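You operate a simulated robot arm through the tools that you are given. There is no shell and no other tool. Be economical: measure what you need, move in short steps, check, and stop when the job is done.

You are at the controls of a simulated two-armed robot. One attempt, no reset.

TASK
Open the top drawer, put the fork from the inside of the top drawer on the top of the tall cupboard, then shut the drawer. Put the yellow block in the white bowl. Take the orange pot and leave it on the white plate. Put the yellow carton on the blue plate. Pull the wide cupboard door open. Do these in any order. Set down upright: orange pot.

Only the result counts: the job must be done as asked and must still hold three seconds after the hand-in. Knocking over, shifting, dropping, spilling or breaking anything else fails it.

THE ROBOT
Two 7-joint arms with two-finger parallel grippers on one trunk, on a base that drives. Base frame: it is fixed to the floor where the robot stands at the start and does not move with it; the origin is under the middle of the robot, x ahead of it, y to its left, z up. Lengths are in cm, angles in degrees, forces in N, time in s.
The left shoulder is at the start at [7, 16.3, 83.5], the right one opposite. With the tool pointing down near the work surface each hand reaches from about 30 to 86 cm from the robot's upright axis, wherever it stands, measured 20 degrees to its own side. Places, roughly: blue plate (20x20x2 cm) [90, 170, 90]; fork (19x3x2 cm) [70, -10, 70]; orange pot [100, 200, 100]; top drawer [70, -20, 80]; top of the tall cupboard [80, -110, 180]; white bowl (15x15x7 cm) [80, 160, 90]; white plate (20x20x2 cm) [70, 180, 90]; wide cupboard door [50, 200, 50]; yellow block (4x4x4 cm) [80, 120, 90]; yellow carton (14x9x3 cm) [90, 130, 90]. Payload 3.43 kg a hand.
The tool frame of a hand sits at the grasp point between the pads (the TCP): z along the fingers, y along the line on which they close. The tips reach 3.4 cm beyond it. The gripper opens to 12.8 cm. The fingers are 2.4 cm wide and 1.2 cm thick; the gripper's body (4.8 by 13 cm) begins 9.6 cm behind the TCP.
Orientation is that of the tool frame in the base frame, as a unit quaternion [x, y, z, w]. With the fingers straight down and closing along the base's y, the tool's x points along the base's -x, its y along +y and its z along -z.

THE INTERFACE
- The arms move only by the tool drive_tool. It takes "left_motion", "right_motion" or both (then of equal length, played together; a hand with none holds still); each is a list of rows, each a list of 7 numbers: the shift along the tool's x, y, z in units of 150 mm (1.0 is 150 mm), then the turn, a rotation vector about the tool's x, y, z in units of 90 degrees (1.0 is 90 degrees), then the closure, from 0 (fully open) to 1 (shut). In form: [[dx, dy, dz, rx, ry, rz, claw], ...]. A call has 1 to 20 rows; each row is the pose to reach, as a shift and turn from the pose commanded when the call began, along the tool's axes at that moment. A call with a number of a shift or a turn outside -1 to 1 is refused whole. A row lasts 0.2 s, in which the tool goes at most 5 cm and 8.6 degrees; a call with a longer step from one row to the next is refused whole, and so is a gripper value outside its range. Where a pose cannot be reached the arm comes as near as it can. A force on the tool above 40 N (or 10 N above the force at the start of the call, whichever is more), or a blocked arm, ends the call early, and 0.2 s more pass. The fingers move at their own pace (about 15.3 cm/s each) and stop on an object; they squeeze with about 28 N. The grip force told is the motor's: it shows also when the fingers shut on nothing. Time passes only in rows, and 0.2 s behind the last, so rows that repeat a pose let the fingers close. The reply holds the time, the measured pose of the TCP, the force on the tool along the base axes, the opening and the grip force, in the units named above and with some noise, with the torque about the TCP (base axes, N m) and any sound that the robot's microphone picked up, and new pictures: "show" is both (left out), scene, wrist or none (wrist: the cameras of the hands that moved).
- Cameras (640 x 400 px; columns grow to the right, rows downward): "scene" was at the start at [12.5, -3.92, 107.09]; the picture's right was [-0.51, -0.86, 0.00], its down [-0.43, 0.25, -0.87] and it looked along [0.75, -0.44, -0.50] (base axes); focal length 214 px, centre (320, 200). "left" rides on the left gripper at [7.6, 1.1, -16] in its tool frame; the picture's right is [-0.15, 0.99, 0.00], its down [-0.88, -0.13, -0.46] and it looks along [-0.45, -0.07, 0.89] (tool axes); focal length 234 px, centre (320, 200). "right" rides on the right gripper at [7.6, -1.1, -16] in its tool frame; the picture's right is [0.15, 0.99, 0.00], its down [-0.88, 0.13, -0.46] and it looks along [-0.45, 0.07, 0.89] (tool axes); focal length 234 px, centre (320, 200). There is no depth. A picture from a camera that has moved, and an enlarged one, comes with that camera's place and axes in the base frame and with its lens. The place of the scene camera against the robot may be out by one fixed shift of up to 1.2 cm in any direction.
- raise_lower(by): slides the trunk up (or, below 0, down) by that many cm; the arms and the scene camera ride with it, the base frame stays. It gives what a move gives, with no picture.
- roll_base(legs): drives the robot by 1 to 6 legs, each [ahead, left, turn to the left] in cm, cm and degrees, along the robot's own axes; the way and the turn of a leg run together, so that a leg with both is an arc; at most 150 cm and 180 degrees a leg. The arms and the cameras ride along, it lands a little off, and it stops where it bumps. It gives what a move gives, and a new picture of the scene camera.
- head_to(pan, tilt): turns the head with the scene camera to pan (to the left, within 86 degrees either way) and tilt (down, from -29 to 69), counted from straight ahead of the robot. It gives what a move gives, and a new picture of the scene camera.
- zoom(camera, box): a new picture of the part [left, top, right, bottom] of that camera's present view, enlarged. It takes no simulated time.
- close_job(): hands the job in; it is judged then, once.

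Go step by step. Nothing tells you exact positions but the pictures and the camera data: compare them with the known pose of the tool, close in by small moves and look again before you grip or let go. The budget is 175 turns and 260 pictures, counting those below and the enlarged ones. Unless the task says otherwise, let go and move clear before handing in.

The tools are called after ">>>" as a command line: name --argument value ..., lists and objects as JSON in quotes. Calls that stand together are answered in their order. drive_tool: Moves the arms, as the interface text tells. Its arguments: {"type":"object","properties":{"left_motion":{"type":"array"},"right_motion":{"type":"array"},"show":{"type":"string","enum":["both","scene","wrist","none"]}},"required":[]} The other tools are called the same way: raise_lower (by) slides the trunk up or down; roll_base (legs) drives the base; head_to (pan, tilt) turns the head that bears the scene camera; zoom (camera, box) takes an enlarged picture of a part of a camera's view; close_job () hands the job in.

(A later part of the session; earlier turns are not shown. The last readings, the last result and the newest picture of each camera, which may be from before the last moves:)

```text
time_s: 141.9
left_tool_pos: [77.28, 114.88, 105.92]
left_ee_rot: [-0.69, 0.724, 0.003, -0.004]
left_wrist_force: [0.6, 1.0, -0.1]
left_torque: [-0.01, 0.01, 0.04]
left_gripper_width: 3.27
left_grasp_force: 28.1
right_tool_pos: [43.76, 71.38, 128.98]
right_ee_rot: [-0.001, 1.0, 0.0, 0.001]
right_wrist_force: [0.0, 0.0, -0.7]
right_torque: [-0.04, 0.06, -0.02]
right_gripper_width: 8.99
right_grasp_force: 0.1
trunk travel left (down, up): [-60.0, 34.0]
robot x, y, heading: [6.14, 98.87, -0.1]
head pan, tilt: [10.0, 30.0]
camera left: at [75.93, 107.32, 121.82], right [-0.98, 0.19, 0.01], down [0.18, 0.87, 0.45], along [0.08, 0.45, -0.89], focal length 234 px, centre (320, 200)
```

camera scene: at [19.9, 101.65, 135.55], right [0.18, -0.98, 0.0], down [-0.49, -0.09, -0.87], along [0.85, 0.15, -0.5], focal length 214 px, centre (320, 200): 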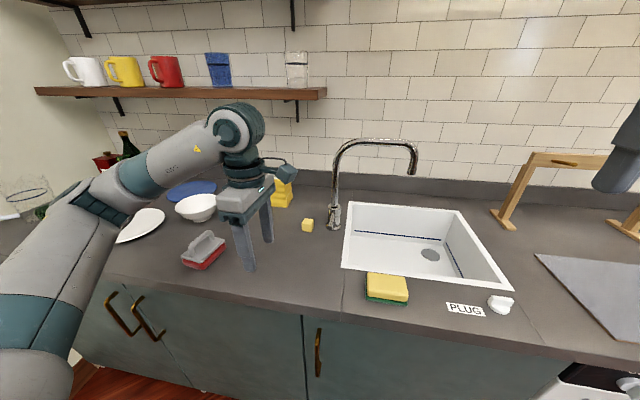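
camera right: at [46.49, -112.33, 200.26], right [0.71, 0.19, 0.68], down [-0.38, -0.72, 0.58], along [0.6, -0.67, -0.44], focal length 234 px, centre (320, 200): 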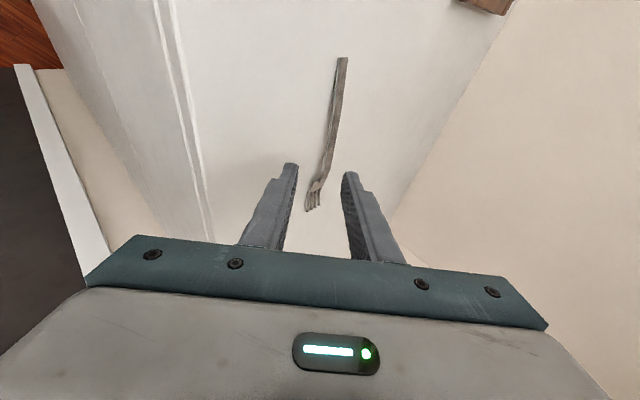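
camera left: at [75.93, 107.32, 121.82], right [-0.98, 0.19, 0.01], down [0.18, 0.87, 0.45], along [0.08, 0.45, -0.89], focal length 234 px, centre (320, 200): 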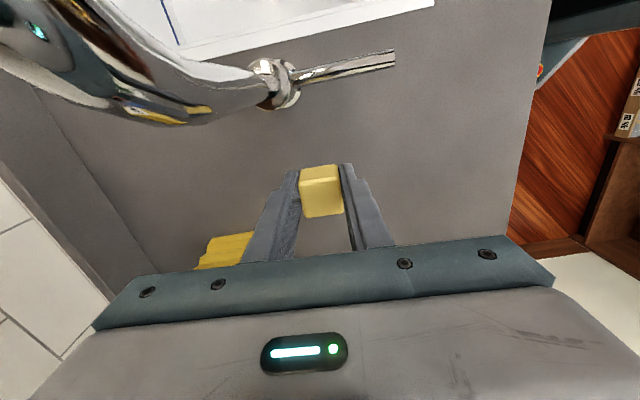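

The block is held. I'll carry it left over the bowl with the base.

>>> roll_base --legs '[[0, 41, 0]]'

>>> zoom --camera "left" --box '[0, 0, 640, 400]'

```text
time_s: 144.4
left_tool_pos: [77.27, 155.69, 105.9]
left_ee_rot: [-0.69, 0.724, 0.004, -0.004]
left_wrist_force: [-0.8, -0.2, -0.1]
left_torque: [0.0, 0.02, 0.01]
left_gripper_width: 3.29
left_grasp_force: 27.9
right_tool_pos: [43.67, 112.26, 128.92]
right_ee_rot: [-0.001, 1.0, 0.0, 0.0]
right_wrist_force: [0.0, -0.9, -0.8]
right_torque: [-0.03, 0.02, 0.01]
right_gripper_width: 8.98
right_grasp_force: 0.0
trunk travel left (down, up): [-60.0, 34.0]
robot x, y, heading: [5.72, 140.26, -0.1]
head pan, tilt: [10.0, 30.0]
camera scene: at [19.84, 142.57, 135.55], right [0.17, -0.98, 0.0], down [-0.49, -0.09, -0.87], along [0.85, 0.15, -0.5], focal length 214 px, centre (320, 200)
```

scene: 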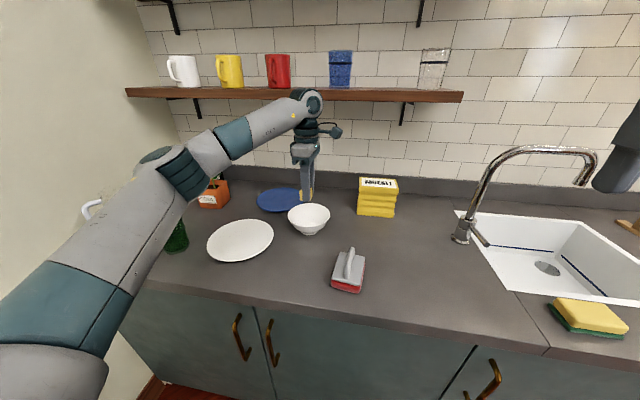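

```text
1.00 times, centred on (320, 200) of left
camera zoom: at [75.81, 148.17, 121.83], right [-0.98, 0.19, 0.01], down [0.18, 0.87, 0.45], along [0.08, 0.45, -0.89], focal length 234 px, centre (320, 200)
```

zoom: 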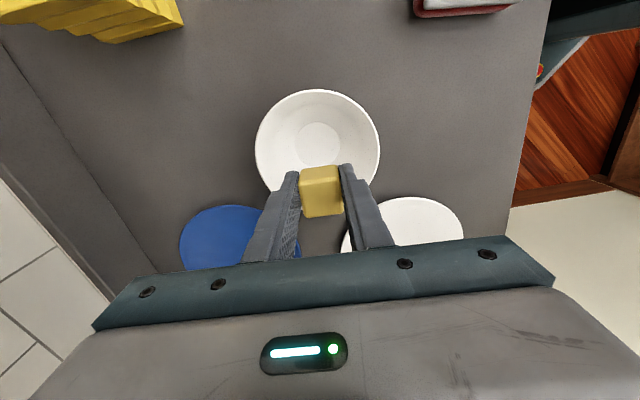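

The bowl centre is at about (77, 155). I'll lower the block into it and check.

>>> drive_tool --left_motion '[[0.04, 0, 0.2, 0, 0, 0, 1], [0.04, 0, 0.4, 0, 0, 0, 1], [0.04, 0, 0.52, 0, 0, 0, 1], [0.04, 0, 0.61, 0, 0, 0, 1], [0.04, 0, 0.61, 0, 0, 0, 1]]' --show "wrist"

```text
time_s: 145.6
left_tool_pos: [77.11, 155.09, 96.73]
left_ee_rot: [-0.69, 0.724, 0.004, -0.003]
left_wrist_force: [0.7, -0.7, -0.8]
left_torque: [0.03, -0.01, -0.01]
left_gripper_width: 3.26
left_grasp_force: 27.9
right_tool_pos: [43.58, 112.37, 128.99]
right_ee_rot: [-0.001, 1.0, 0.0, 0.0]
right_wrist_force: [0.4, 0.3, 0.2]
right_torque: [0.01, 0.04, 0.0]
right_gripper_width: 8.97
right_grasp_force: 0.1
trunk travel left (down, up): [-60.0, 34.0]
robot x, y, heading: [6.29, 139.94, 0.0]
head pan, tilt: [10.0, 30.0]
camera left: at [75.61, 147.57, 112.68], right [-0.98, 0.19, 0.01], down [0.18, 0.87, 0.45], along [0.08, 0.45, -0.89], focal length 234 px, centre (320, 200)
```

left: 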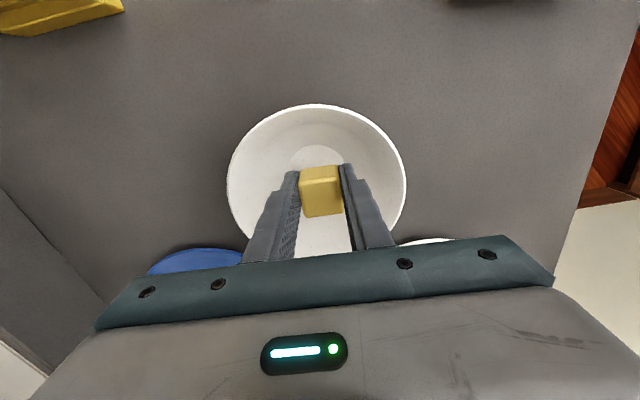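

>>> drive_tool --left_motion '[[0, 0, 0.04, 0, 0, 0, 1], [0, 0, 0.04, 0, 0, 0, 0.75], [0, 0, 0.04, 0, 0, 0, 0.6], [0, 0, 0.04, 0, 0, 0, 0.6], [0, 0, -0.2, 0, 0, 0, 0.6], [0, 0, -0.5, 0, 0, 0, 0.6], [0, 0, -0.8, 0, 0, 0, 0.6], [0, 0, -0.8, 0, 0, 0, 0.6]]' --show "wrist"

```text
time_s: 147.4
left_tool_pos: [77.26, 155.16, 108.66]
left_ee_rot: [-0.69, 0.724, 0.002, -0.005]
left_wrist_force: [1.7, 0.2, 0.7]
left_torque: [0.0, -0.01, 0.01]
left_gripper_width: 5.13
left_grasp_force: 0.1
right_tool_pos: [43.72, 112.4, 128.96]
right_ee_rot: [-0.001, 1.0, 0.001, 0.0]
right_wrist_force: [1.3, -0.1, -0.9]
right_torque: [0.02, 0.02, -0.01]
right_gripper_width: 8.94
right_grasp_force: 0.0
trunk travel left (down, up): [-60.0, 34.0]
robot x, y, heading: [6.26, 140.19, 0.2]
head pan, tilt: [10.0, 30.0]
camera left: at [75.88, 147.59, 124.63], right [-0.98, 0.19, 0.01], down [0.18, 0.87, 0.45], along [0.08, 0.45, -0.89], focal length 234 px, centre (320, 200)
```

left: 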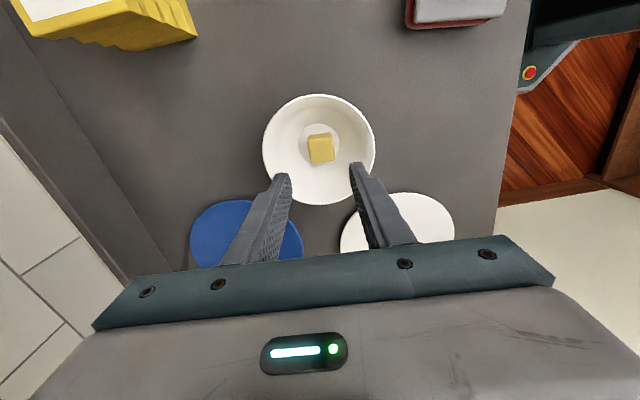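

The block sits in the bowl. Next is the carton: I'll shift the base right 20 and forward 8, and look from above.

>>> roll_base --legs '[[0, -20, 0], [8, 0, 0]]'

>>> zoom --camera "left" --box '[0, 0, 640, 400]'

>>> zoom --camera "scene" --box '[200, 100, 360, 200]'

```text
time_s: 149.7
left_tool_pos: [85.33, 135.11, 108.74]
left_ee_rot: [-0.69, 0.724, 0.004, -0.002]
left_wrist_force: [0.3, -0.7, -0.6]
left_torque: [0.02, 0.02, 0.03]
left_gripper_width: 5.14
left_grasp_force: 0.1
right_tool_pos: [51.74, 92.42, 128.98]
right_ee_rot: [-0.001, 1.0, 0.001, 0.001]
right_wrist_force: [-0.1, -0.5, 0.1]
right_torque: [0.01, 0.05, 0.0]
right_gripper_width: 8.97
right_grasp_force: 0.1
trunk travel left (down, up): [-60.0, 34.0]
robot x, y, heading: [14.36, 120.65, 0.3]
head pan, tilt: [10.0, 30.0]
camera scene: at [27.87, 122.58, 135.56], right [0.17, -0.98, 0.0], down [-0.49, -0.09, -0.87], along [0.85, 0.15, -0.5], focal length 214 px, centre (320, 200)
```

scene: 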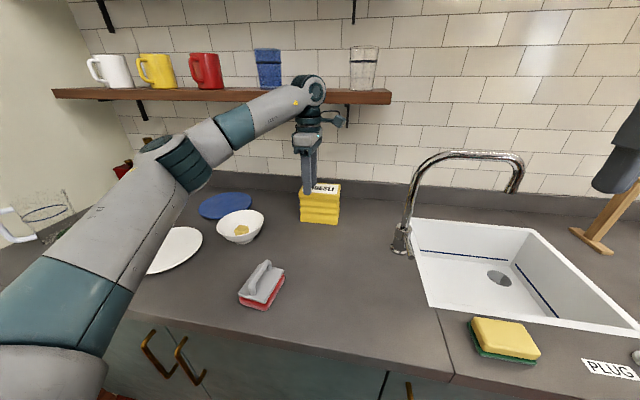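

```text
1.00 times, centred on (320, 200) of left
camera zoom: at [83.85, 127.55, 124.63], right [-0.98, 0.19, 0.01], down [0.18, 0.87, 0.45], along [0.08, 0.45, -0.89], focal length 234 px, centre (320, 200)
```

zoom: 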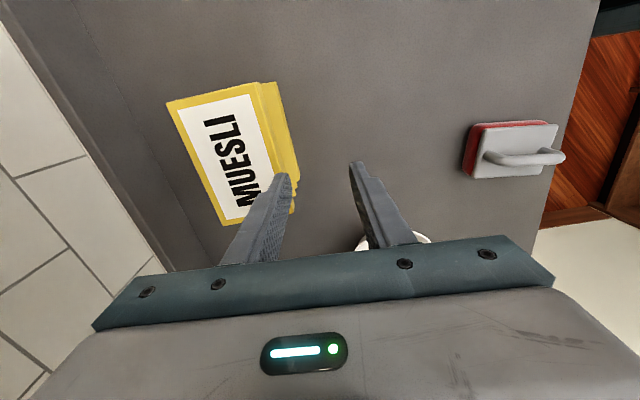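

```text
4.00 times, centred on (280, 150) of scene
camera zoom: at [27.87, 122.58, 135.56], right [0.17, -0.98, 0.0], down [-0.49, -0.09, -0.87], along [0.85, 0.15, -0.5], focal length 858 px, centre (480, 400)
```

zoom: 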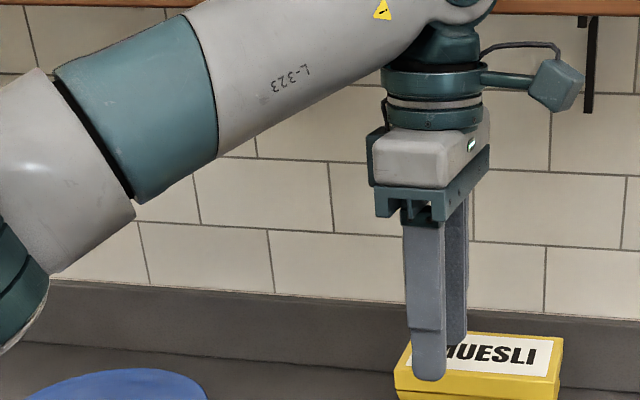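

The carton top spans x 89.2–98.1, y 126.8–140.9, and the shelf (bottom z≈129, front x≈92.7) prevents a vertical approach. I'll tilt the left hand 60° so it enters from the left side with its fingers in front of and behind the carton.

>>> roll_base --legs '[[0, 17, 0]]'

>>> drive_tool --left_motion '[[-0.08, 0, 0, 0, 0.083, 0, 0.3], [-0.16, 0, 0, 0, 0.167, 0, 0.2], [-0.24, 0, 0, 0, 0.25, 0, 0.1], [-0.32, 0, 0, 0, 0.333, 0, 0], [-0.4, 0, 0, 0, 0.417, 0, 0], [-0.48, 0, 0, 0, 0.5, 0, 0], [-0.54, 0, 0, 0, 0.583, 0, 0], [-0.54, 0, 0, 0, 0.667, 0, 0], [-0.54, 0, 0, 0, 0.667, 0, 0]]' --show "both"

```text
time_s: 151.1
left_tool_pos: [85.23, 151.99, 108.64]
left_ee_rot: [-0.689, 0.724, 0.004, -0.005]
left_wrist_force: [-0.8, -0.3, 0.3]
left_torque: [0.01, 0.0, -0.01]
left_gripper_width: 5.12
left_grasp_force: 0.1
right_tool_pos: [51.53, 109.23, 128.9]
right_ee_rot: [-0.001, 1.0, 0.001, 0.0]
right_wrist_force: [0.1, 0.2, 0.2]
right_torque: [-0.01, -0.02, 0.02]
right_gripper_width: 8.95
right_grasp_force: 0.0
trunk travel left (down, up): [-60.0, 34.0]
robot x, y, heading: [14.3, 137.3, -0.1]
head pan, tilt: [10.0, 30.0]
camera scene: at [27.8, 139.46, 135.56], right [0.17, -0.98, 0.0], down [-0.49, -0.09, -0.87], along [0.85, 0.15, -0.5], focal length 214 px, centre (320, 200)
```

scene: 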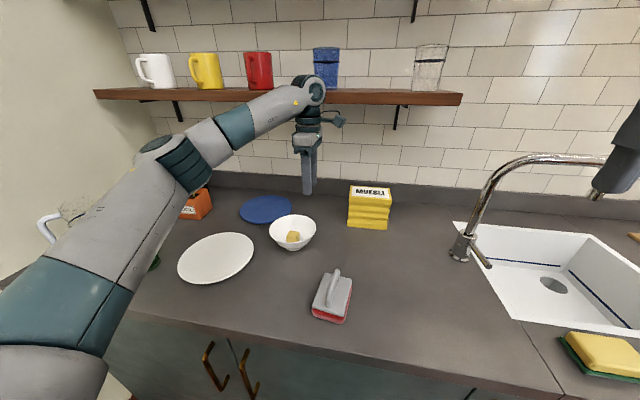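

```text
time_s: 153.1
left_tool_pos: [85.59, 160.11, 108.87]
left_ee_rot: [-0.599, 0.625, -0.343, -0.365]
left_wrist_force: [-0.7, 0.5, 0.1]
left_torque: [0.0, -0.01, 0.01]
left_gripper_width: 12.79
left_grasp_force: 0.0
right_tool_pos: [51.45, 109.23, 128.96]
right_ee_rot: [-0.001, 1.0, 0.0, 0.0]
right_wrist_force: [0.1, -0.1, 0.4]
right_torque: [0.01, 0.0, 0.0]
right_gripper_width: 8.97
right_grasp_force: 0.0
trunk travel left (down, up): [-60.0, 34.0]
robot x, y, heading: [13.81, 137.2, 0.2]
head pan, tilt: [10.0, 30.0]
camera scene: at [27.79, 139.47, 135.56], right [0.17, -0.98, 0.0], down [-0.49, -0.09, -0.87], along [0.85, 0.15, -0.5], focal length 214 px, centre (320, 200)
camera left: at [85.0, 170.17, 123.25], right [-0.99, 0.12, -0.12], down [0.17, 0.83, -0.54], along [0.03, -0.55, -0.83], focal length 234 px, centre (320, 200)
```

scene: 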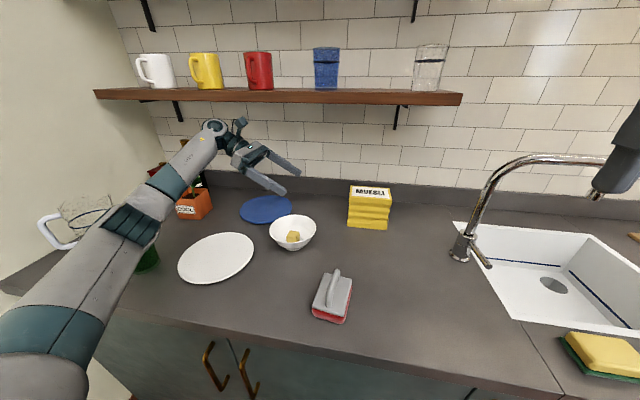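
left: 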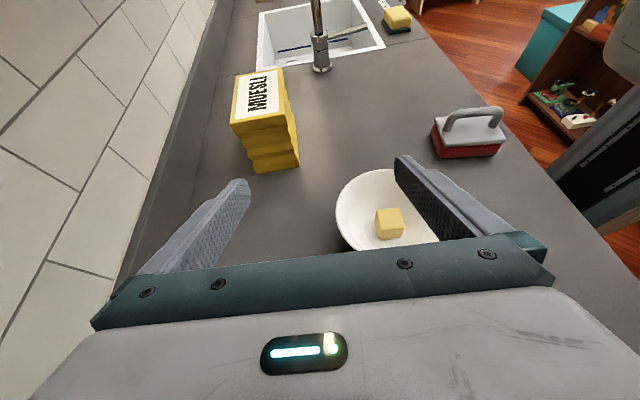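

>>> drive_tool --left_motion '[[0.02, -0.2, 0.1, 0, 0, 0, 0], [0.04, -0.4, 0.25, 0, 0, 0, 0], [0.06, -0.57, 0.45, 0, 0, 0, 0], [0.06, -0.57, 0.7, 0, 0, 0, 0], [0.06, -0.57, 0.95, 0, 0, 0, 0], [0.06, -0.57, 0.95, 0, 0, 0, 0]]' --show "both"

```text
time_s: 154.5
left_tool_pos: [93.59, 146.83, 102.38]
left_ee_rot: [-0.598, 0.626, -0.342, -0.366]
left_wrist_force: [0.2, 0.8, 0.4]
left_torque: [-0.01, 0.01, -0.02]
left_gripper_width: 12.79
left_grasp_force: 0.1
right_tool_pos: [51.58, 109.31, 129.0]
right_ee_rot: [-0.001, 1.0, 0.001, 0.001]
right_wrist_force: [-1.3, -0.1, 0.2]
right_torque: [-0.01, 0.0, 0.02]
right_gripper_width: 8.92
right_grasp_force: 0.1
trunk travel left (down, up): [-60.0, 34.0]
robot x, y, heading: [14.12, 137.2, -0.1]
head pan, tilt: [10.0, 30.0]
camera scene: at [27.8, 139.55, 135.56], right [0.17, -0.98, 0.0], down [-0.49, -0.09, -0.87], along [0.85, 0.15, -0.5], focal length 214 px, centre (320, 200)
camera left: at [92.95, 156.88, 116.85], right [-0.99, 0.12, -0.12], down [0.17, 0.83, -0.54], along [0.03, -0.55, -0.84], focal length 234 px, centre (320, 200)
```

scene: 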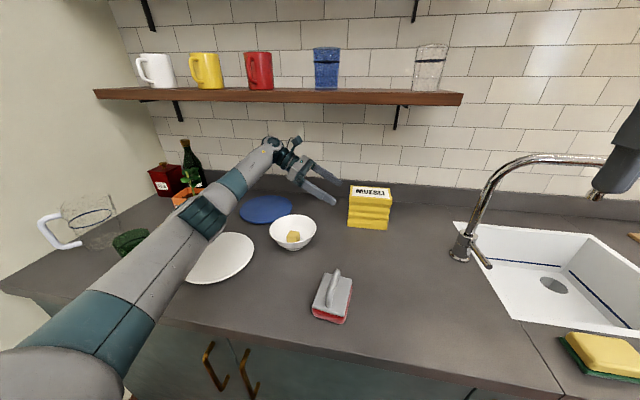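
left: 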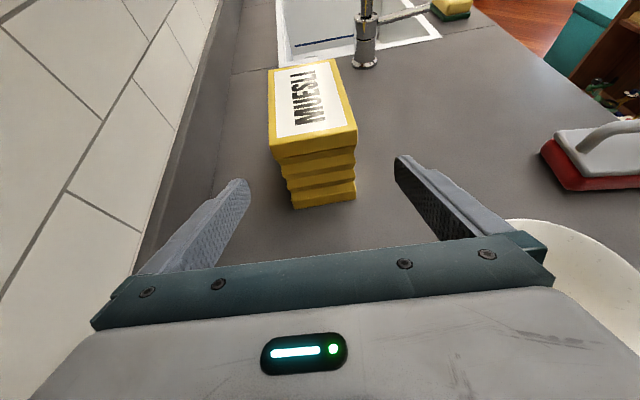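

>>> drive_tool --left_motion '[[0, 0, 0.25, 0, 0, 0, 0], [0.01, 0, 0.5, 0, 0, 0, 0], [0.02, 0, 0.7, 0, 0, 0, 0], [0.02, 0, 0.84, 0, 0, 0, 0], [0.02, 0, 0.84, 0, 0, 0, 0]]' --show "both"

```text
time_s: 155.7
left_tool_pos: [93.05, 135.78, 96.3]
left_ee_rot: [-0.6, 0.625, -0.343, -0.365]
left_wrist_force: [-0.1, -0.3, 0.1]
left_torque: [-0.01, 0.01, 0.0]
left_gripper_width: 12.78
left_grasp_force: 0.0
right_tool_pos: [51.57, 109.35, 129.04]
right_ee_rot: [-0.001, 1.0, 0.0, 0.0]
right_wrist_force: [-0.2, 0.4, 0.2]
right_torque: [-0.04, -0.02, 0.01]
right_gripper_width: 8.98
right_grasp_force: 0.1
trunk travel left (down, up): [-60.0, 34.0]
robot x, y, heading: [14.48, 137.21, -0.0]
head pan, tilt: [10.0, 30.0]
camera scene: at [27.81, 139.55, 135.55], right [0.17, -0.98, 0.0], down [-0.49, -0.09, -0.87], along [0.85, 0.15, -0.5], focal length 214 px, centre (320, 200)
camera left: at [92.35, 145.83, 110.79], right [-0.99, 0.12, -0.12], down [0.17, 0.83, -0.54], along [0.03, -0.55, -0.84], focal length 234 px, centre (320, 200)
```

scene: 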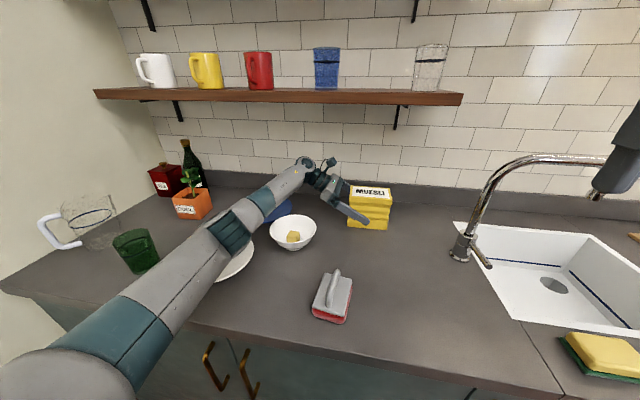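
left: 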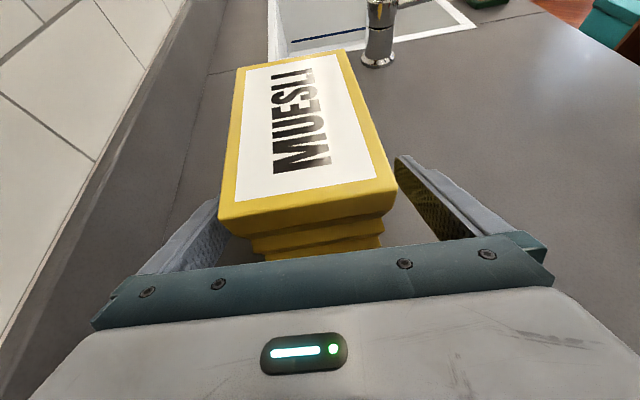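

>>> drive_tool --left_motion '[[0, 0, 0, 0, 0, 0, 0.15], [0, 0, 0, 0, 0, 0, 0.25], [0, 0, 0, 0, 0, 0, 0.4], [0, 0, 0, 0, 0, 0, 0.6], [0, 0, 0, 0, 0, 0, 0.6]]' --show "wrist"

```text
time_s: 156.9
left_tool_pos: [92.98, 135.81, 96.37]
left_ee_rot: [-0.597, 0.626, -0.341, -0.367]
left_wrist_force: [-0.3, 0.2, 0.3]
left_torque: [-0.02, 0.02, 0.03]
left_gripper_width: 5.1
left_grasp_force: 0.1
right_tool_pos: [51.62, 109.33, 129.02]
right_ee_rot: [-0.001, 1.0, 0.0, 0.0]
right_wrist_force: [0.1, -0.2, 0.2]
right_torque: [0.03, -0.03, 0.03]
right_gripper_width: 8.95
right_grasp_force: 0.0
trunk travel left (down, up): [-60.0, 34.0]
robot x, y, heading: [14.21, 137.25, -0.0]
head pan, tilt: [10.0, 30.0]
camera left: at [92.37, 145.81, 110.81], right [-0.99, 0.12, -0.12], down [0.17, 0.83, -0.54], along [0.03, -0.55, -0.84], focal length 234 px, centre (320, 200)
```

left: 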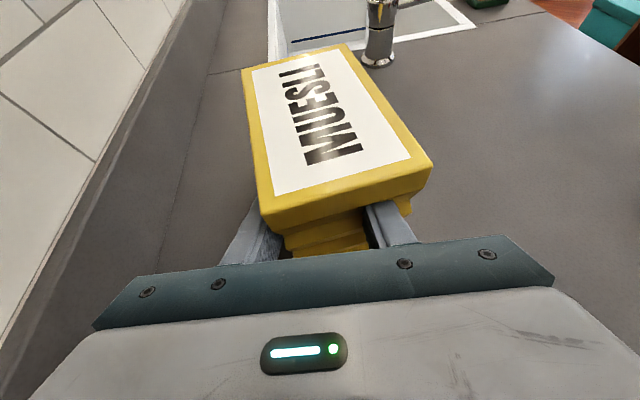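

The fingers closed to 5.1 cm without resistance and the carton yawed. I need a closer look.

>>> zoom --camera "left" --box '[200, 30, 460, 270]'

>>> zoom --camera "scene" --box '[290, 140, 418, 240]'

```text
1.67 times, centred on (330, 150) of left
camera zoom: at [92.37, 145.81, 110.81], right [-0.99, 0.12, -0.12], down [0.17, 0.83, -0.54], along [0.03, -0.55, -0.84], focal length 390 px, centre (303, 283)
```

zoom: 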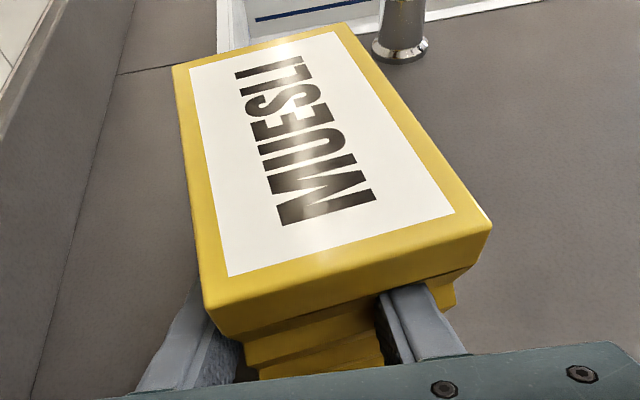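

```text
4.00 times, centred on (354, 190) of scene
camera zoom: at [27.83, 139.51, 135.55], right [0.17, -0.98, 0.0], down [-0.49, -0.09, -0.87], along [0.85, 0.15, -0.5], focal length 858 px, centre (184, 240)
```

zoom: 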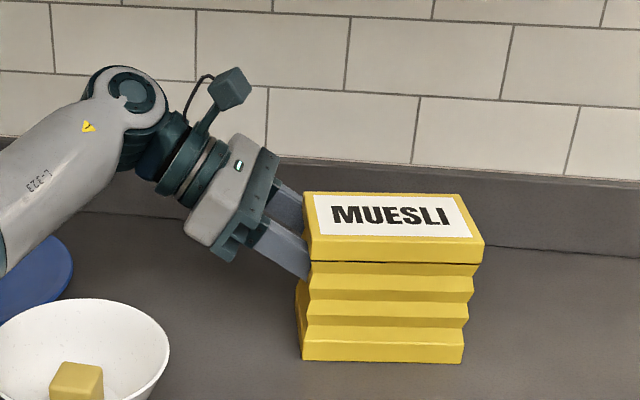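

The carton is a lid slab (z≈98.5–101.5) on a pleated body that doesn't resist the fingers, so I should grip the lid. I'll open, retreat, flatten the tilt by 15° and re-approach at lid height.

>>> drive_tool --left_motion '[[0, 0, 0, 0, 0, 0, 0.3], [0, 0, 0, 0, 0, 0, 0], [0, 0, 0, 0, 0, 0, 0], [0, 0, -0.25, 0, 0, 0, 0], [0, 0, -0.5, 0, 0, 0, 0], [0, 0, -0.75, 0, 0, 0, 0], [0, 0, -0.75, 0, 0.083, 0, 0], [0, 0, -0.75, 0, 0.167, 0, 0], [0, 0, -0.75, 0, 0.167, 0, 0]]' --show "both"

```text
time_s: 158.9
left_tool_pos: [93.46, 145.59, 101.99]
left_ee_rot: [-0.548, 0.572, -0.418, -0.444]
left_wrist_force: [-0.5, -0.4, 0.6]
left_torque: [0.01, 0.0, 0.01]
left_gripper_width: 12.83
left_grasp_force: 0.0
right_tool_pos: [51.54, 109.16, 129.04]
right_ee_rot: [-0.001, 1.0, 0.0, -0.001]
right_wrist_force: [0.3, 0.3, 0.7]
right_torque: [-0.01, 0.02, 0.01]
right_gripper_width: 8.95
right_grasp_force: 0.2
trunk travel left (down, up): [-60.0, 34.0]
robot x, y, heading: [14.36, 137.21, 0.3]
head pan, tilt: [10.0, 30.0]
camera scene: at [27.78, 139.49, 135.56], right [0.17, -0.98, 0.0], down [-0.49, -0.09, -0.87], along [0.85, 0.15, -0.5], focal length 214 px, centre (320, 200)
camera left: at [92.94, 159.04, 113.29], right [-0.99, 0.09, -0.13], down [0.16, 0.66, -0.74], along [0.02, -0.75, -0.66], focal length 234 px, centre (320, 200)
```

scene: 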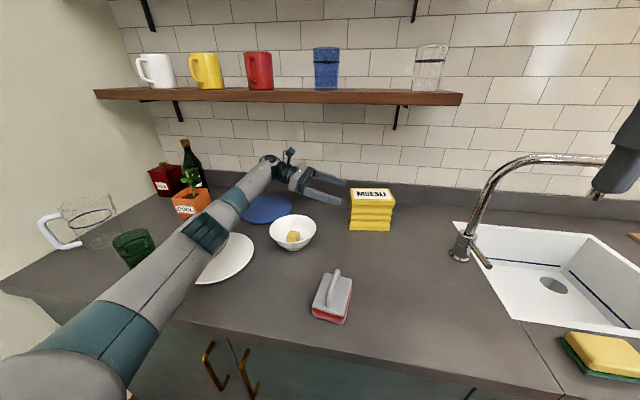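
left: 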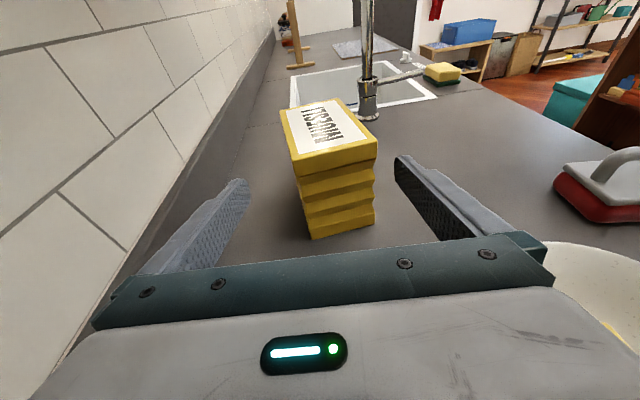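

>>> drive_tool --left_motion '[[0.05, 0.1, 0.03, 0.053, 0, -0.015, 0], [0.104, 0.217, 0.053, 0.107, 0, -0.029, 0], [0.104, 0.217, 0.053, 0.107, 0, -0.029, 0]]' --show "wrist"

```text
time_s: 159.7
left_tool_pos: [90.24, 144.5, 103.12]
left_ee_rot: [0.598, -0.522, 0.454, 0.406]
left_wrist_force: [-0.5, -0.1, 0.2]
left_torque: [-0.02, -0.02, 0.0]
left_gripper_width: 12.8
left_grasp_force: 0.0
right_tool_pos: [51.64, 109.37, 129.08]
right_ee_rot: [-0.001, 1.0, 0.001, 0.0]
right_wrist_force: [-0.5, 0.1, -0.1]
right_torque: [0.02, 0.04, 0.02]
right_gripper_width: 8.94
right_grasp_force: 0.0
trunk travel left (down, up): [-60.0, 34.0]
robot x, y, heading: [14.19, 137.32, 0.0]
head pan, tilt: [10.0, 30.0]
camera left: at [87.35, 157.69, 114.57], right [-0.99, -0.09, -0.13], down [0.04, 0.68, -0.73], along [0.15, -0.73, -0.67], focal length 234 px, centre (320, 200)
```

left: 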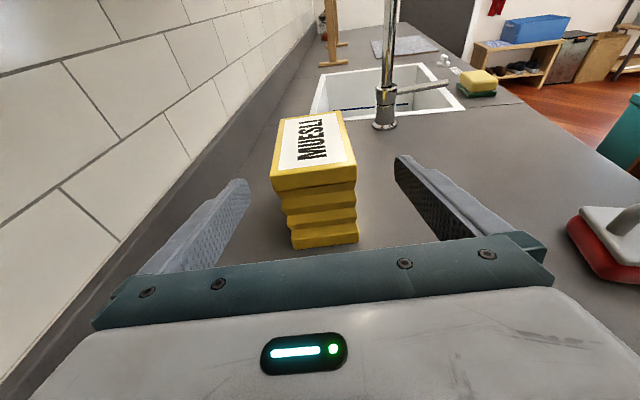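

>>> drive_tool --left_motion '[[0, -0.02, 0.2, 0, 0, 0, 0], [0, -0.03, 0.4, 0, 0, 0, 0], [0, -0.03, 0.6, 0, 0, 0, 0], [0, -0.03, 0.8, 0, 0, 0, 0], [0, -0.03, 0.8, 0, 0, 0, 0]]' --show "both"

>>> zoom --camera "scene" --box '[270, 130, 430, 230]'

```text
time_s: 160.9
left_tool_pos: [91.96, 133.11, 100.19]
left_ee_rot: [0.595, -0.524, 0.454, 0.407]
left_wrist_force: [0.7, -0.3, 0.2]
left_torque: [-0.02, -0.04, 0.02]
left_gripper_width: 12.8
left_grasp_force: 0.1
right_tool_pos: [51.49, 109.35, 129.15]
right_ee_rot: [-0.001, 1.0, 0.0, 0.002]
right_wrist_force: [0.7, 0.0, 0.4]
right_torque: [-0.03, 0.02, 0.04]
right_gripper_width: 8.95
right_grasp_force: 0.1
trunk travel left (down, up): [-60.0, 34.0]
robot x, y, heading: [14.23, 137.24, -0.0]
head pan, tilt: [10.0, 30.0]
camera scene: at [27.73, 139.5, 135.57], right [0.17, -0.98, 0.0], down [-0.49, -0.09, -0.87], along [0.85, 0.15, -0.5], focal length 214 px, centre (320, 200)
camera left: at [89.09, 146.27, 111.58], right [-0.99, -0.08, -0.13], down [0.04, 0.68, -0.73], along [0.15, -0.73, -0.67], focal length 234 px, centre (320, 200)
```

scene: 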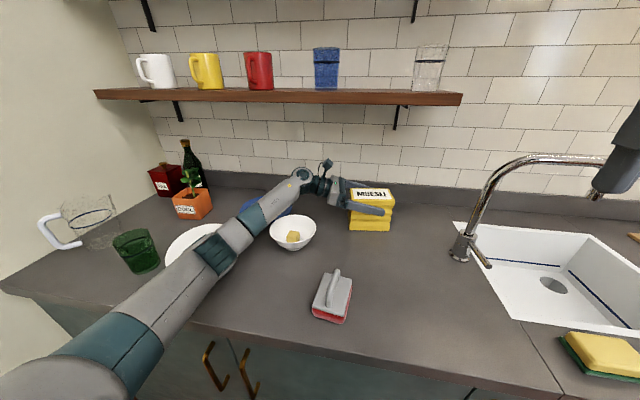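
left: 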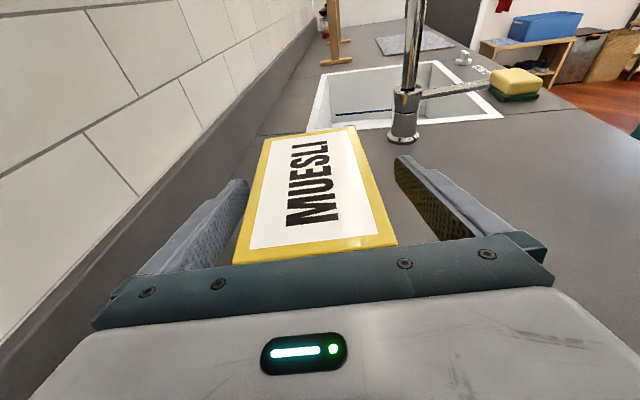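

```text
4.00 times, centred on (350, 180) of scene
camera zoom: at [27.73, 139.5, 135.57], right [0.17, -0.98, 0.0], down [-0.49, -0.09, -0.87], along [0.85, 0.15, -0.5], focal length 858 px, centre (200, 280)
```

zoom: 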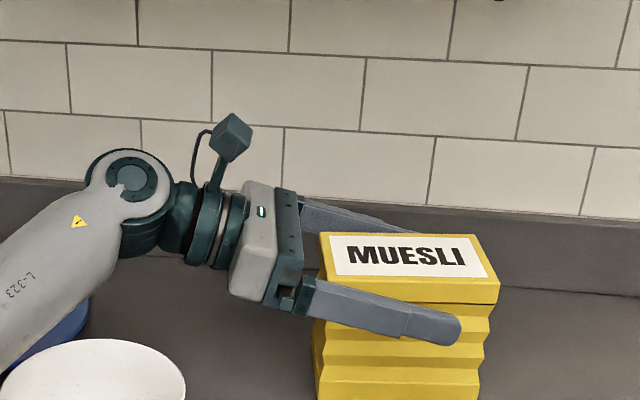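

>>> drive_tool --left_motion '[[0.04, 0, 0, 0, 0, 0, 0.15], [0.04, 0, 0, 0, 0, 0, 0.22], [0.04, 0, 0, 0, 0, 0, 0.28], [0.04, 0, 0, 0, 0, 0, 0.4], [0.04, 0, 0, 0, 0, 0, 0.4]]' --show "wrist"

>>> zoom --camera "scene" --box '[270, 130, 430, 230]'

```text
time_s: 162.1
left_tool_pos: [92.06, 132.88, 100.79]
left_ee_rot: [0.596, -0.523, 0.454, 0.406]
left_wrist_force: [-0.1, -0.4, 0.4]
left_torque: [0.04, 0.06, -0.02]
left_gripper_width: 8.41
left_grasp_force: 28.0
right_tool_pos: [51.53, 109.13, 128.9]
right_ee_rot: [-0.001, 1.0, 0.001, 0.0]
right_wrist_force: [-0.4, -0.2, 0.4]
right_torque: [-0.01, -0.01, 0.02]
right_gripper_width: 8.98
right_grasp_force: 0.0
trunk travel left (down, up): [-60.0, 34.0]
robot x, y, heading: [14.28, 137.29, 0.0]
head pan, tilt: [10.0, 30.0]
camera left: at [89.14, 146.13, 112.14], right [-0.99, -0.09, -0.13], down [0.04, 0.68, -0.73], along [0.15, -0.73, -0.67], focal length 234 px, centre (320, 200)
```

left: 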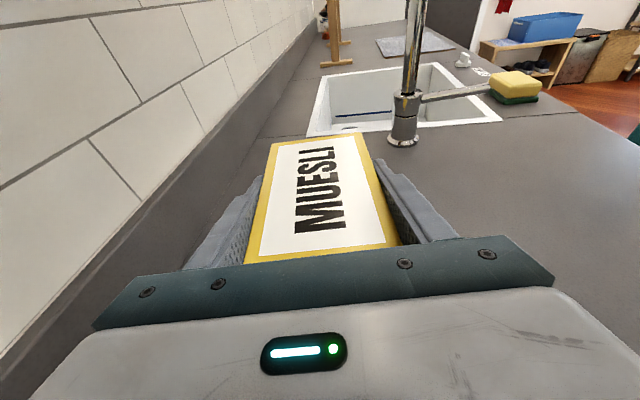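

```text
4.00 times, centred on (350, 180) of scene
camera zoom: at [27.75, 139.44, 135.56], right [0.17, -0.98, 0.0], down [-0.49, -0.09, -0.87], along [0.85, 0.15, -0.5], focal length 858 px, centre (200, 280)
```

zoom: 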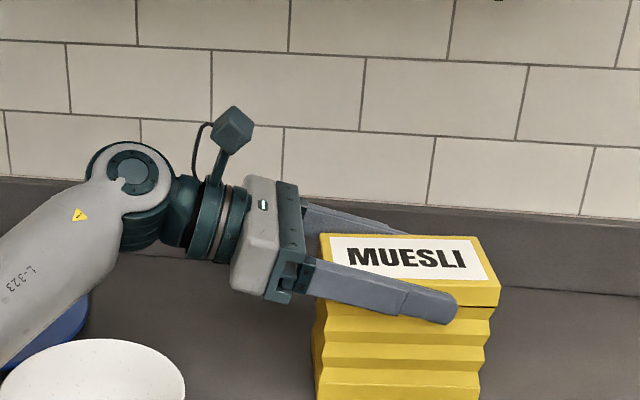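

Gripped on the lid at 8.4 cm with 28 N. I'll lift gently.

>>> drive_tool --left_motion '[[0.06, 0, -0.017, 0, 0, 0, 0.45], [0.13, 0, -0.035, 0, 0, 0, 0.45], [0.26, 0, -0.069, 0, 0, 0, 0.45], [0.39, 0, -0.104, 0, 0, 0, 0.45], [0.39, 0, -0.104, 0, 0, 0, 0.45]]' --show "both"

>>> zoom --camera "scene" --box '[270, 130, 430, 230]'

```text
time_s: 163.3
left_tool_pos: [92.15, 132.99, 106.9]
left_ee_rot: [0.597, -0.523, 0.453, 0.406]
left_wrist_force: [-0.4, 0.5, -0.6]
left_torque: [0.01, 0.01, 0.0]
left_gripper_width: 8.44
left_grasp_force: 28.5
right_tool_pos: [51.68, 109.29, 128.92]
right_ee_rot: [-0.002, 1.0, 0.001, 0.0]
right_wrist_force: [-0.3, 0.3, -0.3]
right_torque: [-0.01, 0.0, 0.0]
right_gripper_width: 8.97
right_grasp_force: 0.2
trunk travel left (down, up): [-60.0, 34.0]
robot x, y, heading: [14.23, 137.43, -0.2]
head pan, tilt: [10.0, 30.0]
camera scene: at [27.85, 139.52, 135.55], right [0.17, -0.98, 0.0], down [-0.49, -0.09, -0.87], along [0.85, 0.15, -0.5], focal length 214 px, centre (320, 200)
camera left: at [89.33, 146.21, 118.18], right [-0.99, -0.09, -0.13], down [0.04, 0.68, -0.73], along [0.15, -0.73, -0.67], focal length 234 px, centre (320, 200)
```

scene: 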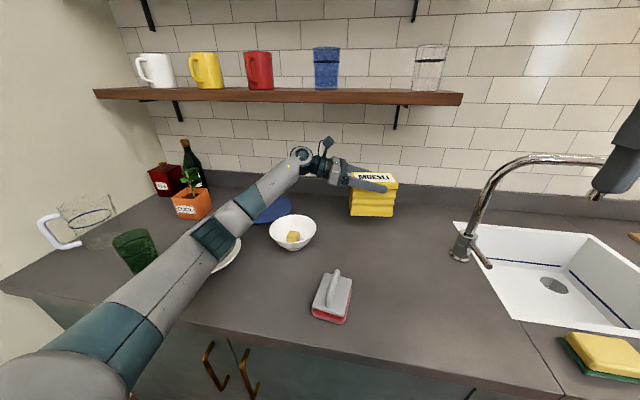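
left: 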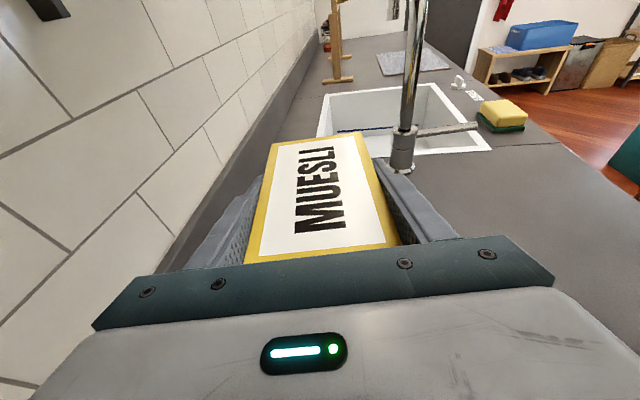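

```text
4.00 times, centred on (350, 180) of scene
camera zoom: at [27.85, 139.52, 135.55], right [0.17, -0.98, 0.0], down [-0.49, -0.09, -0.87], along [0.85, 0.15, -0.5], focal length 858 px, centre (200, 280)
```

zoom: 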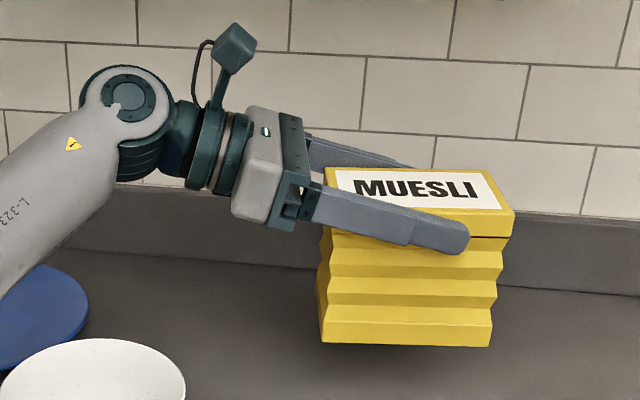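

The whole carton lifts cleanly. I'll yaw the hand to point forward (+75°) so the wrist stays away from the bottle.

>>> drive_tool --left_motion '[[0.04, 0, -0.01, 0.081, 0.001, -0.022, 0.45], [0.08, 0, -0.02, 0.161, 0.002, -0.043, 0.45], [0.12, 0, -0.03, 0.242, 0.002, -0.065, 0.45], [0.16, 0, -0.04, 0.322, 0.003, -0.087, 0.45], [0.19, 0, -0.05, 0.403, 0.004, -0.109, 0.45], [0.19, 0, -0.05, 0.484, 0.005, -0.13, 0.45], [0.19, 0, -0.05, 0.564, 0.006, -0.152, 0.45], [0.19, 0, -0.05, 0.645, 0.006, -0.174, 0.45], [0.19, 0, -0.05, 0.725, 0.007, -0.195, 0.45], [0.19, 0, -0.05, 0.806, 0.008, -0.217, 0.45], [0.19, 0, -0.05, 0.806, 0.008, -0.217, 0.45]]' --show "both"

```text
time_s: 165.7
left_tool_pos: [92.14, 133.11, 109.53]
left_ee_rot: [0.792, -0.049, 0.607, 0.045]
left_wrist_force: [-0.3, 0.4, -0.5]
left_torque: [0.03, -0.04, -0.05]
left_gripper_width: 8.43
left_grasp_force: 28.3
right_tool_pos: [51.76, 109.39, 129.01]
right_ee_rot: [0.0, 1.0, 0.001, 0.0]
right_wrist_force: [0.0, 0.4, -0.5]
right_torque: [-0.02, 0.04, 0.0]
right_gripper_width: 8.96
right_grasp_force: 0.0
trunk travel left (down, up): [-60.0, 34.0]
robot x, y, heading: [14.24, 137.13, 0.1]
head pan, tilt: [10.0, 30.0]
camera scene: at [27.88, 139.62, 135.54], right [0.17, -0.98, 0.0], down [-0.49, -0.09, -0.87], along [0.85, 0.15, -0.5], focal length 214 px, centre (320, 200)
camera left: at [78.63, 133.83, 121.07], right [-0.17, -0.98, -0.13], down [-0.65, 0.21, -0.73], along [0.74, -0.04, -0.67], focal length 234 px, centre (320, 200)
```

scene: 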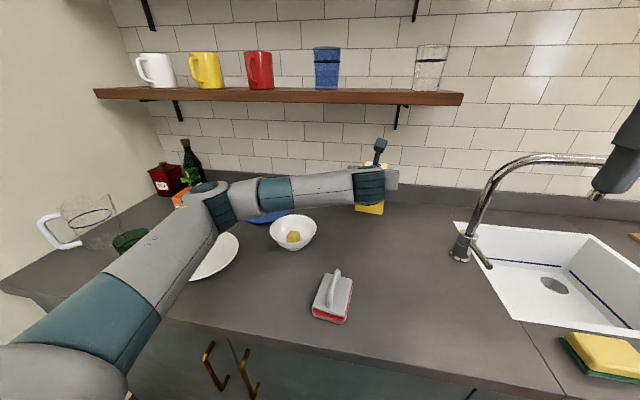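
left: 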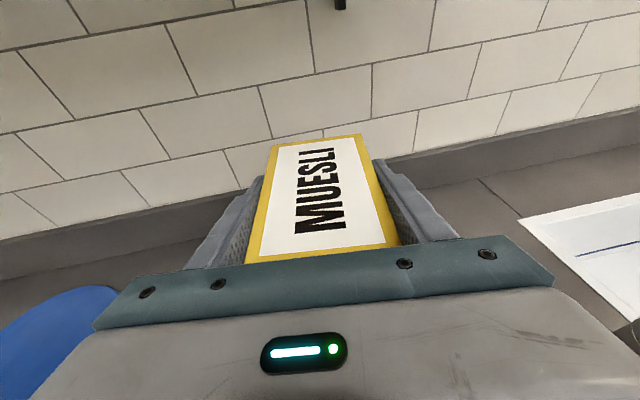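

>>> drive_tool --left_motion '[[-0.005, -0.25, -0.033, 0, 0, 0, 0.45], [-0.01, -0.5, -0.066, 0, 0, 0, 0.45], [-0.015, -0.75, -0.1, 0, 0, 0, 0.45], [-0.022, -0.957, -0.127, 0, 0, 0, 0.45], [-0.022, -0.957, -0.127, 0, 0, 0, 0.45]]' --show "none"

>>> roll_base --legs '[[0, 20, 0]]'

>>> zoom --camera "left" --box '[0, 0, 640, 400]'

```text
time_s: 166.9
left_tool_pos: [92.0, 147.32, 109.57]
left_ee_rot: [0.792, -0.051, 0.607, 0.045]
left_wrist_force: [0.7, 0.3, 0.2]
left_torque: [-0.03, 0.01, -0.01]
left_gripper_width: 8.42
left_grasp_force: 27.9
right_tool_pos: [51.54, 109.23, 128.96]
right_ee_rot: [-0.001, 1.0, 0.001, 0.0]
right_wrist_force: [-0.6, -1.2, 0.5]
right_torque: [0.06, -0.01, -0.04]
right_gripper_width: 8.97
right_grasp_force: 0.0
trunk travel left (down, up): [-60.0, 34.0]
robot x, y, heading: [14.3, 136.93, 0.0]
head pan, tilt: [10.0, 30.0]
```

```text
time_s: 168.3
left_tool_pos: [92.15, 161.52, 109.6]
left_ee_rot: [0.792, -0.05, 0.607, 0.047]
left_wrist_force: [0.0, 1.0, 0.0]
left_torque: [-0.02, -0.01, -0.09]
left_gripper_width: 8.43
left_grasp_force: 28.1
right_tool_pos: [51.54, 123.75, 129.1]
right_ee_rot: [0.002, 1.0, 0.0, 0.0]
right_wrist_force: [0.5, 0.5, -0.3]
right_torque: [-0.12, 0.01, 0.01]
right_gripper_width: 8.95
right_grasp_force: 0.1
trunk travel left (down, up): [-60.0, 34.0]
robot x, y, heading: [14.36, 151.34, -0.2]
head pan, tilt: [10.0, 30.0]
stopped in leg 1: the robot was blocked; the commanded pose is now the measured one
camera scene: at [27.83, 153.98, 135.55], right [0.17, -0.99, 0.0], down [-0.49, -0.09, -0.87], along [0.85, 0.15, -0.5], focal length 214 px, centre (320, 200)
```

scene: 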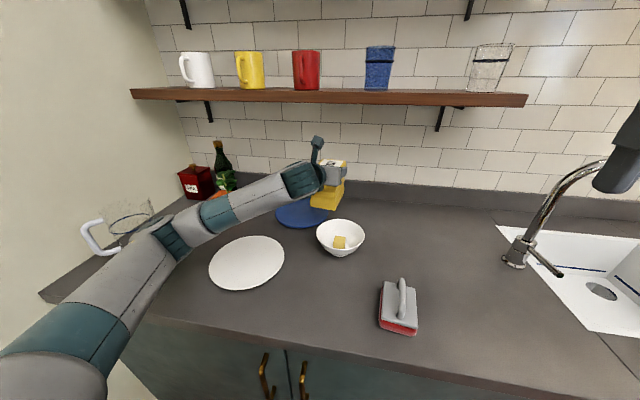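

```text
1.00 times, centred on (320, 200) of left
camera zoom: at [78.54, 162.36, 121.01], right [-0.18, -0.98, -0.13], down [-0.65, 0.21, -0.73], along [0.74, -0.05, -0.67], focal length 234 px, centre (320, 200)
```

zoom: 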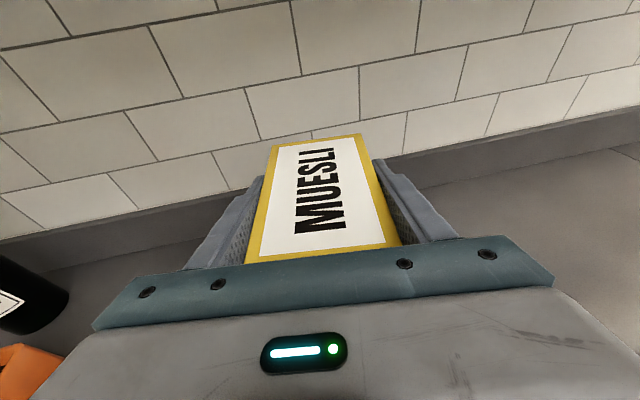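

The base was blocked at y≈151. I'll look to the left to see what touched.

>>> head_to --pan 55 --tilt 40

>>> head_to --pan 25 --tilt 35

```text
time_s: 169.4
left_tool_pos: [92.17, 161.22, 109.65]
left_ee_rot: [0.792, -0.053, 0.606, 0.047]
left_wrist_force: [-1.0, -0.1, -0.2]
left_torque: [0.01, 0.0, -0.02]
left_gripper_width: 8.43
left_grasp_force: 28.4
right_tool_pos: [51.62, 123.42, 129.06]
right_ee_rot: [0.002, 1.0, 0.001, 0.0]
right_wrist_force: [0.8, -0.7, 0.2]
right_torque: [-0.01, -0.02, -0.01]
right_gripper_width: 8.98
right_grasp_force: 0.0
trunk travel left (down, up): [-60.0, 34.0]
robot x, y, heading: [14.09, 151.24, -0.3]
head pan, tilt: [55.0, 40.0]
camera scene: at [23.83, 159.09, 134.02], right [0.82, -0.58, 0.0], down [-0.37, -0.53, -0.77], along [0.44, 0.63, -0.64], focal length 214 px, centre (320, 200)
```

scene: 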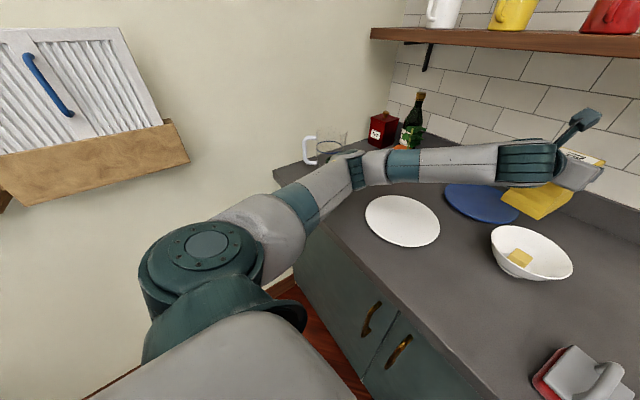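

```text
time_s: 170.4
left_tool_pos: [92.06, 161.24, 109.58]
left_ee_rot: [0.792, -0.052, 0.607, 0.047]
left_wrist_force: [-0.7, -0.1, -1.2]
left_torque: [0.0, 0.01, 0.02]
left_gripper_width: 8.42
left_grasp_force: 28.0
right_tool_pos: [51.54, 123.32, 128.97]
right_ee_rot: [0.001, 1.0, 0.001, -0.001]
right_wrist_force: [0.4, 0.0, 0.7]
right_torque: [0.02, -0.03, -0.01]
right_gripper_width: 8.95
right_grasp_force: 0.2
trunk travel left (down, up): [-60.0, 34.0]
robot x, y, heading: [14.15, 151.73, 0.0]
head pan, tilt: [25.0, 35.0]
camera scene: at [26.92, 155.8, 134.77], right [0.42, -0.91, 0.0], down [-0.52, -0.24, -0.82], along [0.74, 0.34, -0.57], focal length 214 px, centre (320, 200)
```

scene: 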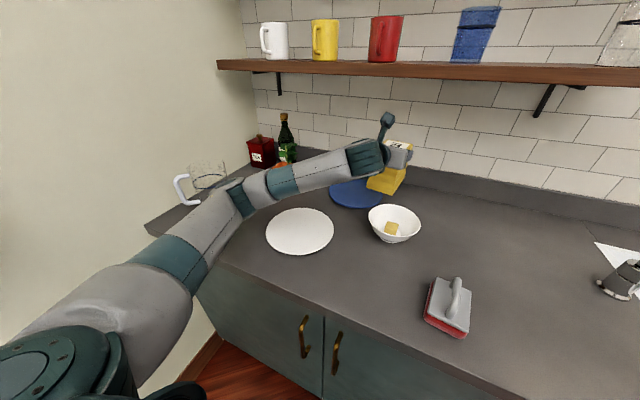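

>>> zoom --camera "scene" --box '[140, 100, 340, 225]'

>>> zoom --camera "right" --box '[0, 0, 640, 400]'

```text
3.20 times, centred on (240, 162) of scene
camera zoom: at [26.92, 155.8, 134.77], right [0.42, -0.91, 0.0], down [-0.52, -0.24, -0.82], along [0.74, 0.34, -0.57], focal length 686 px, centre (576, 320)
```

zoom: 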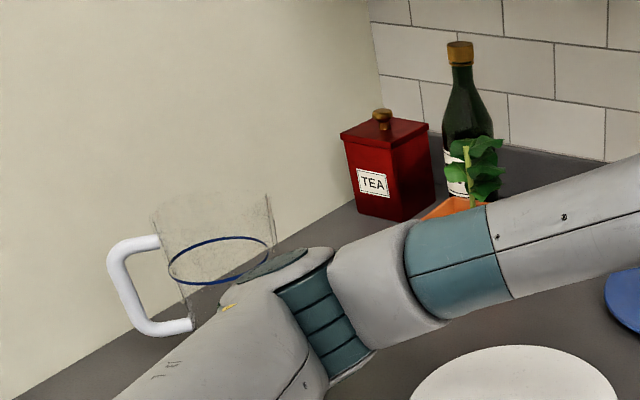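

```text
1.00 times, centred on (320, 200) of right
camera zoom: at [44.03, 122.24, 144.84], right [-0.14, 0.99, 0.0], down [0.88, 0.13, 0.46], along [0.45, 0.07, -0.89], focal length 234 px, centre (320, 200)
```

zoom: 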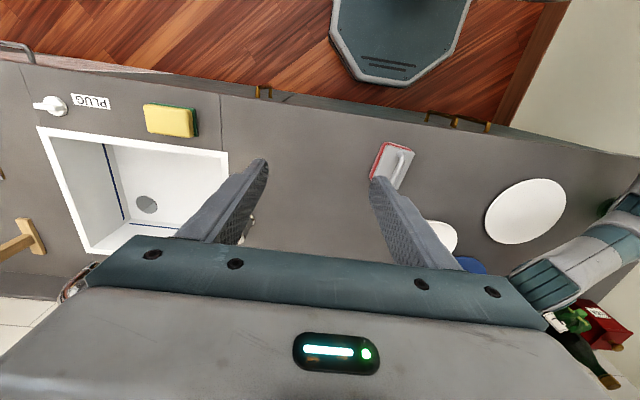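

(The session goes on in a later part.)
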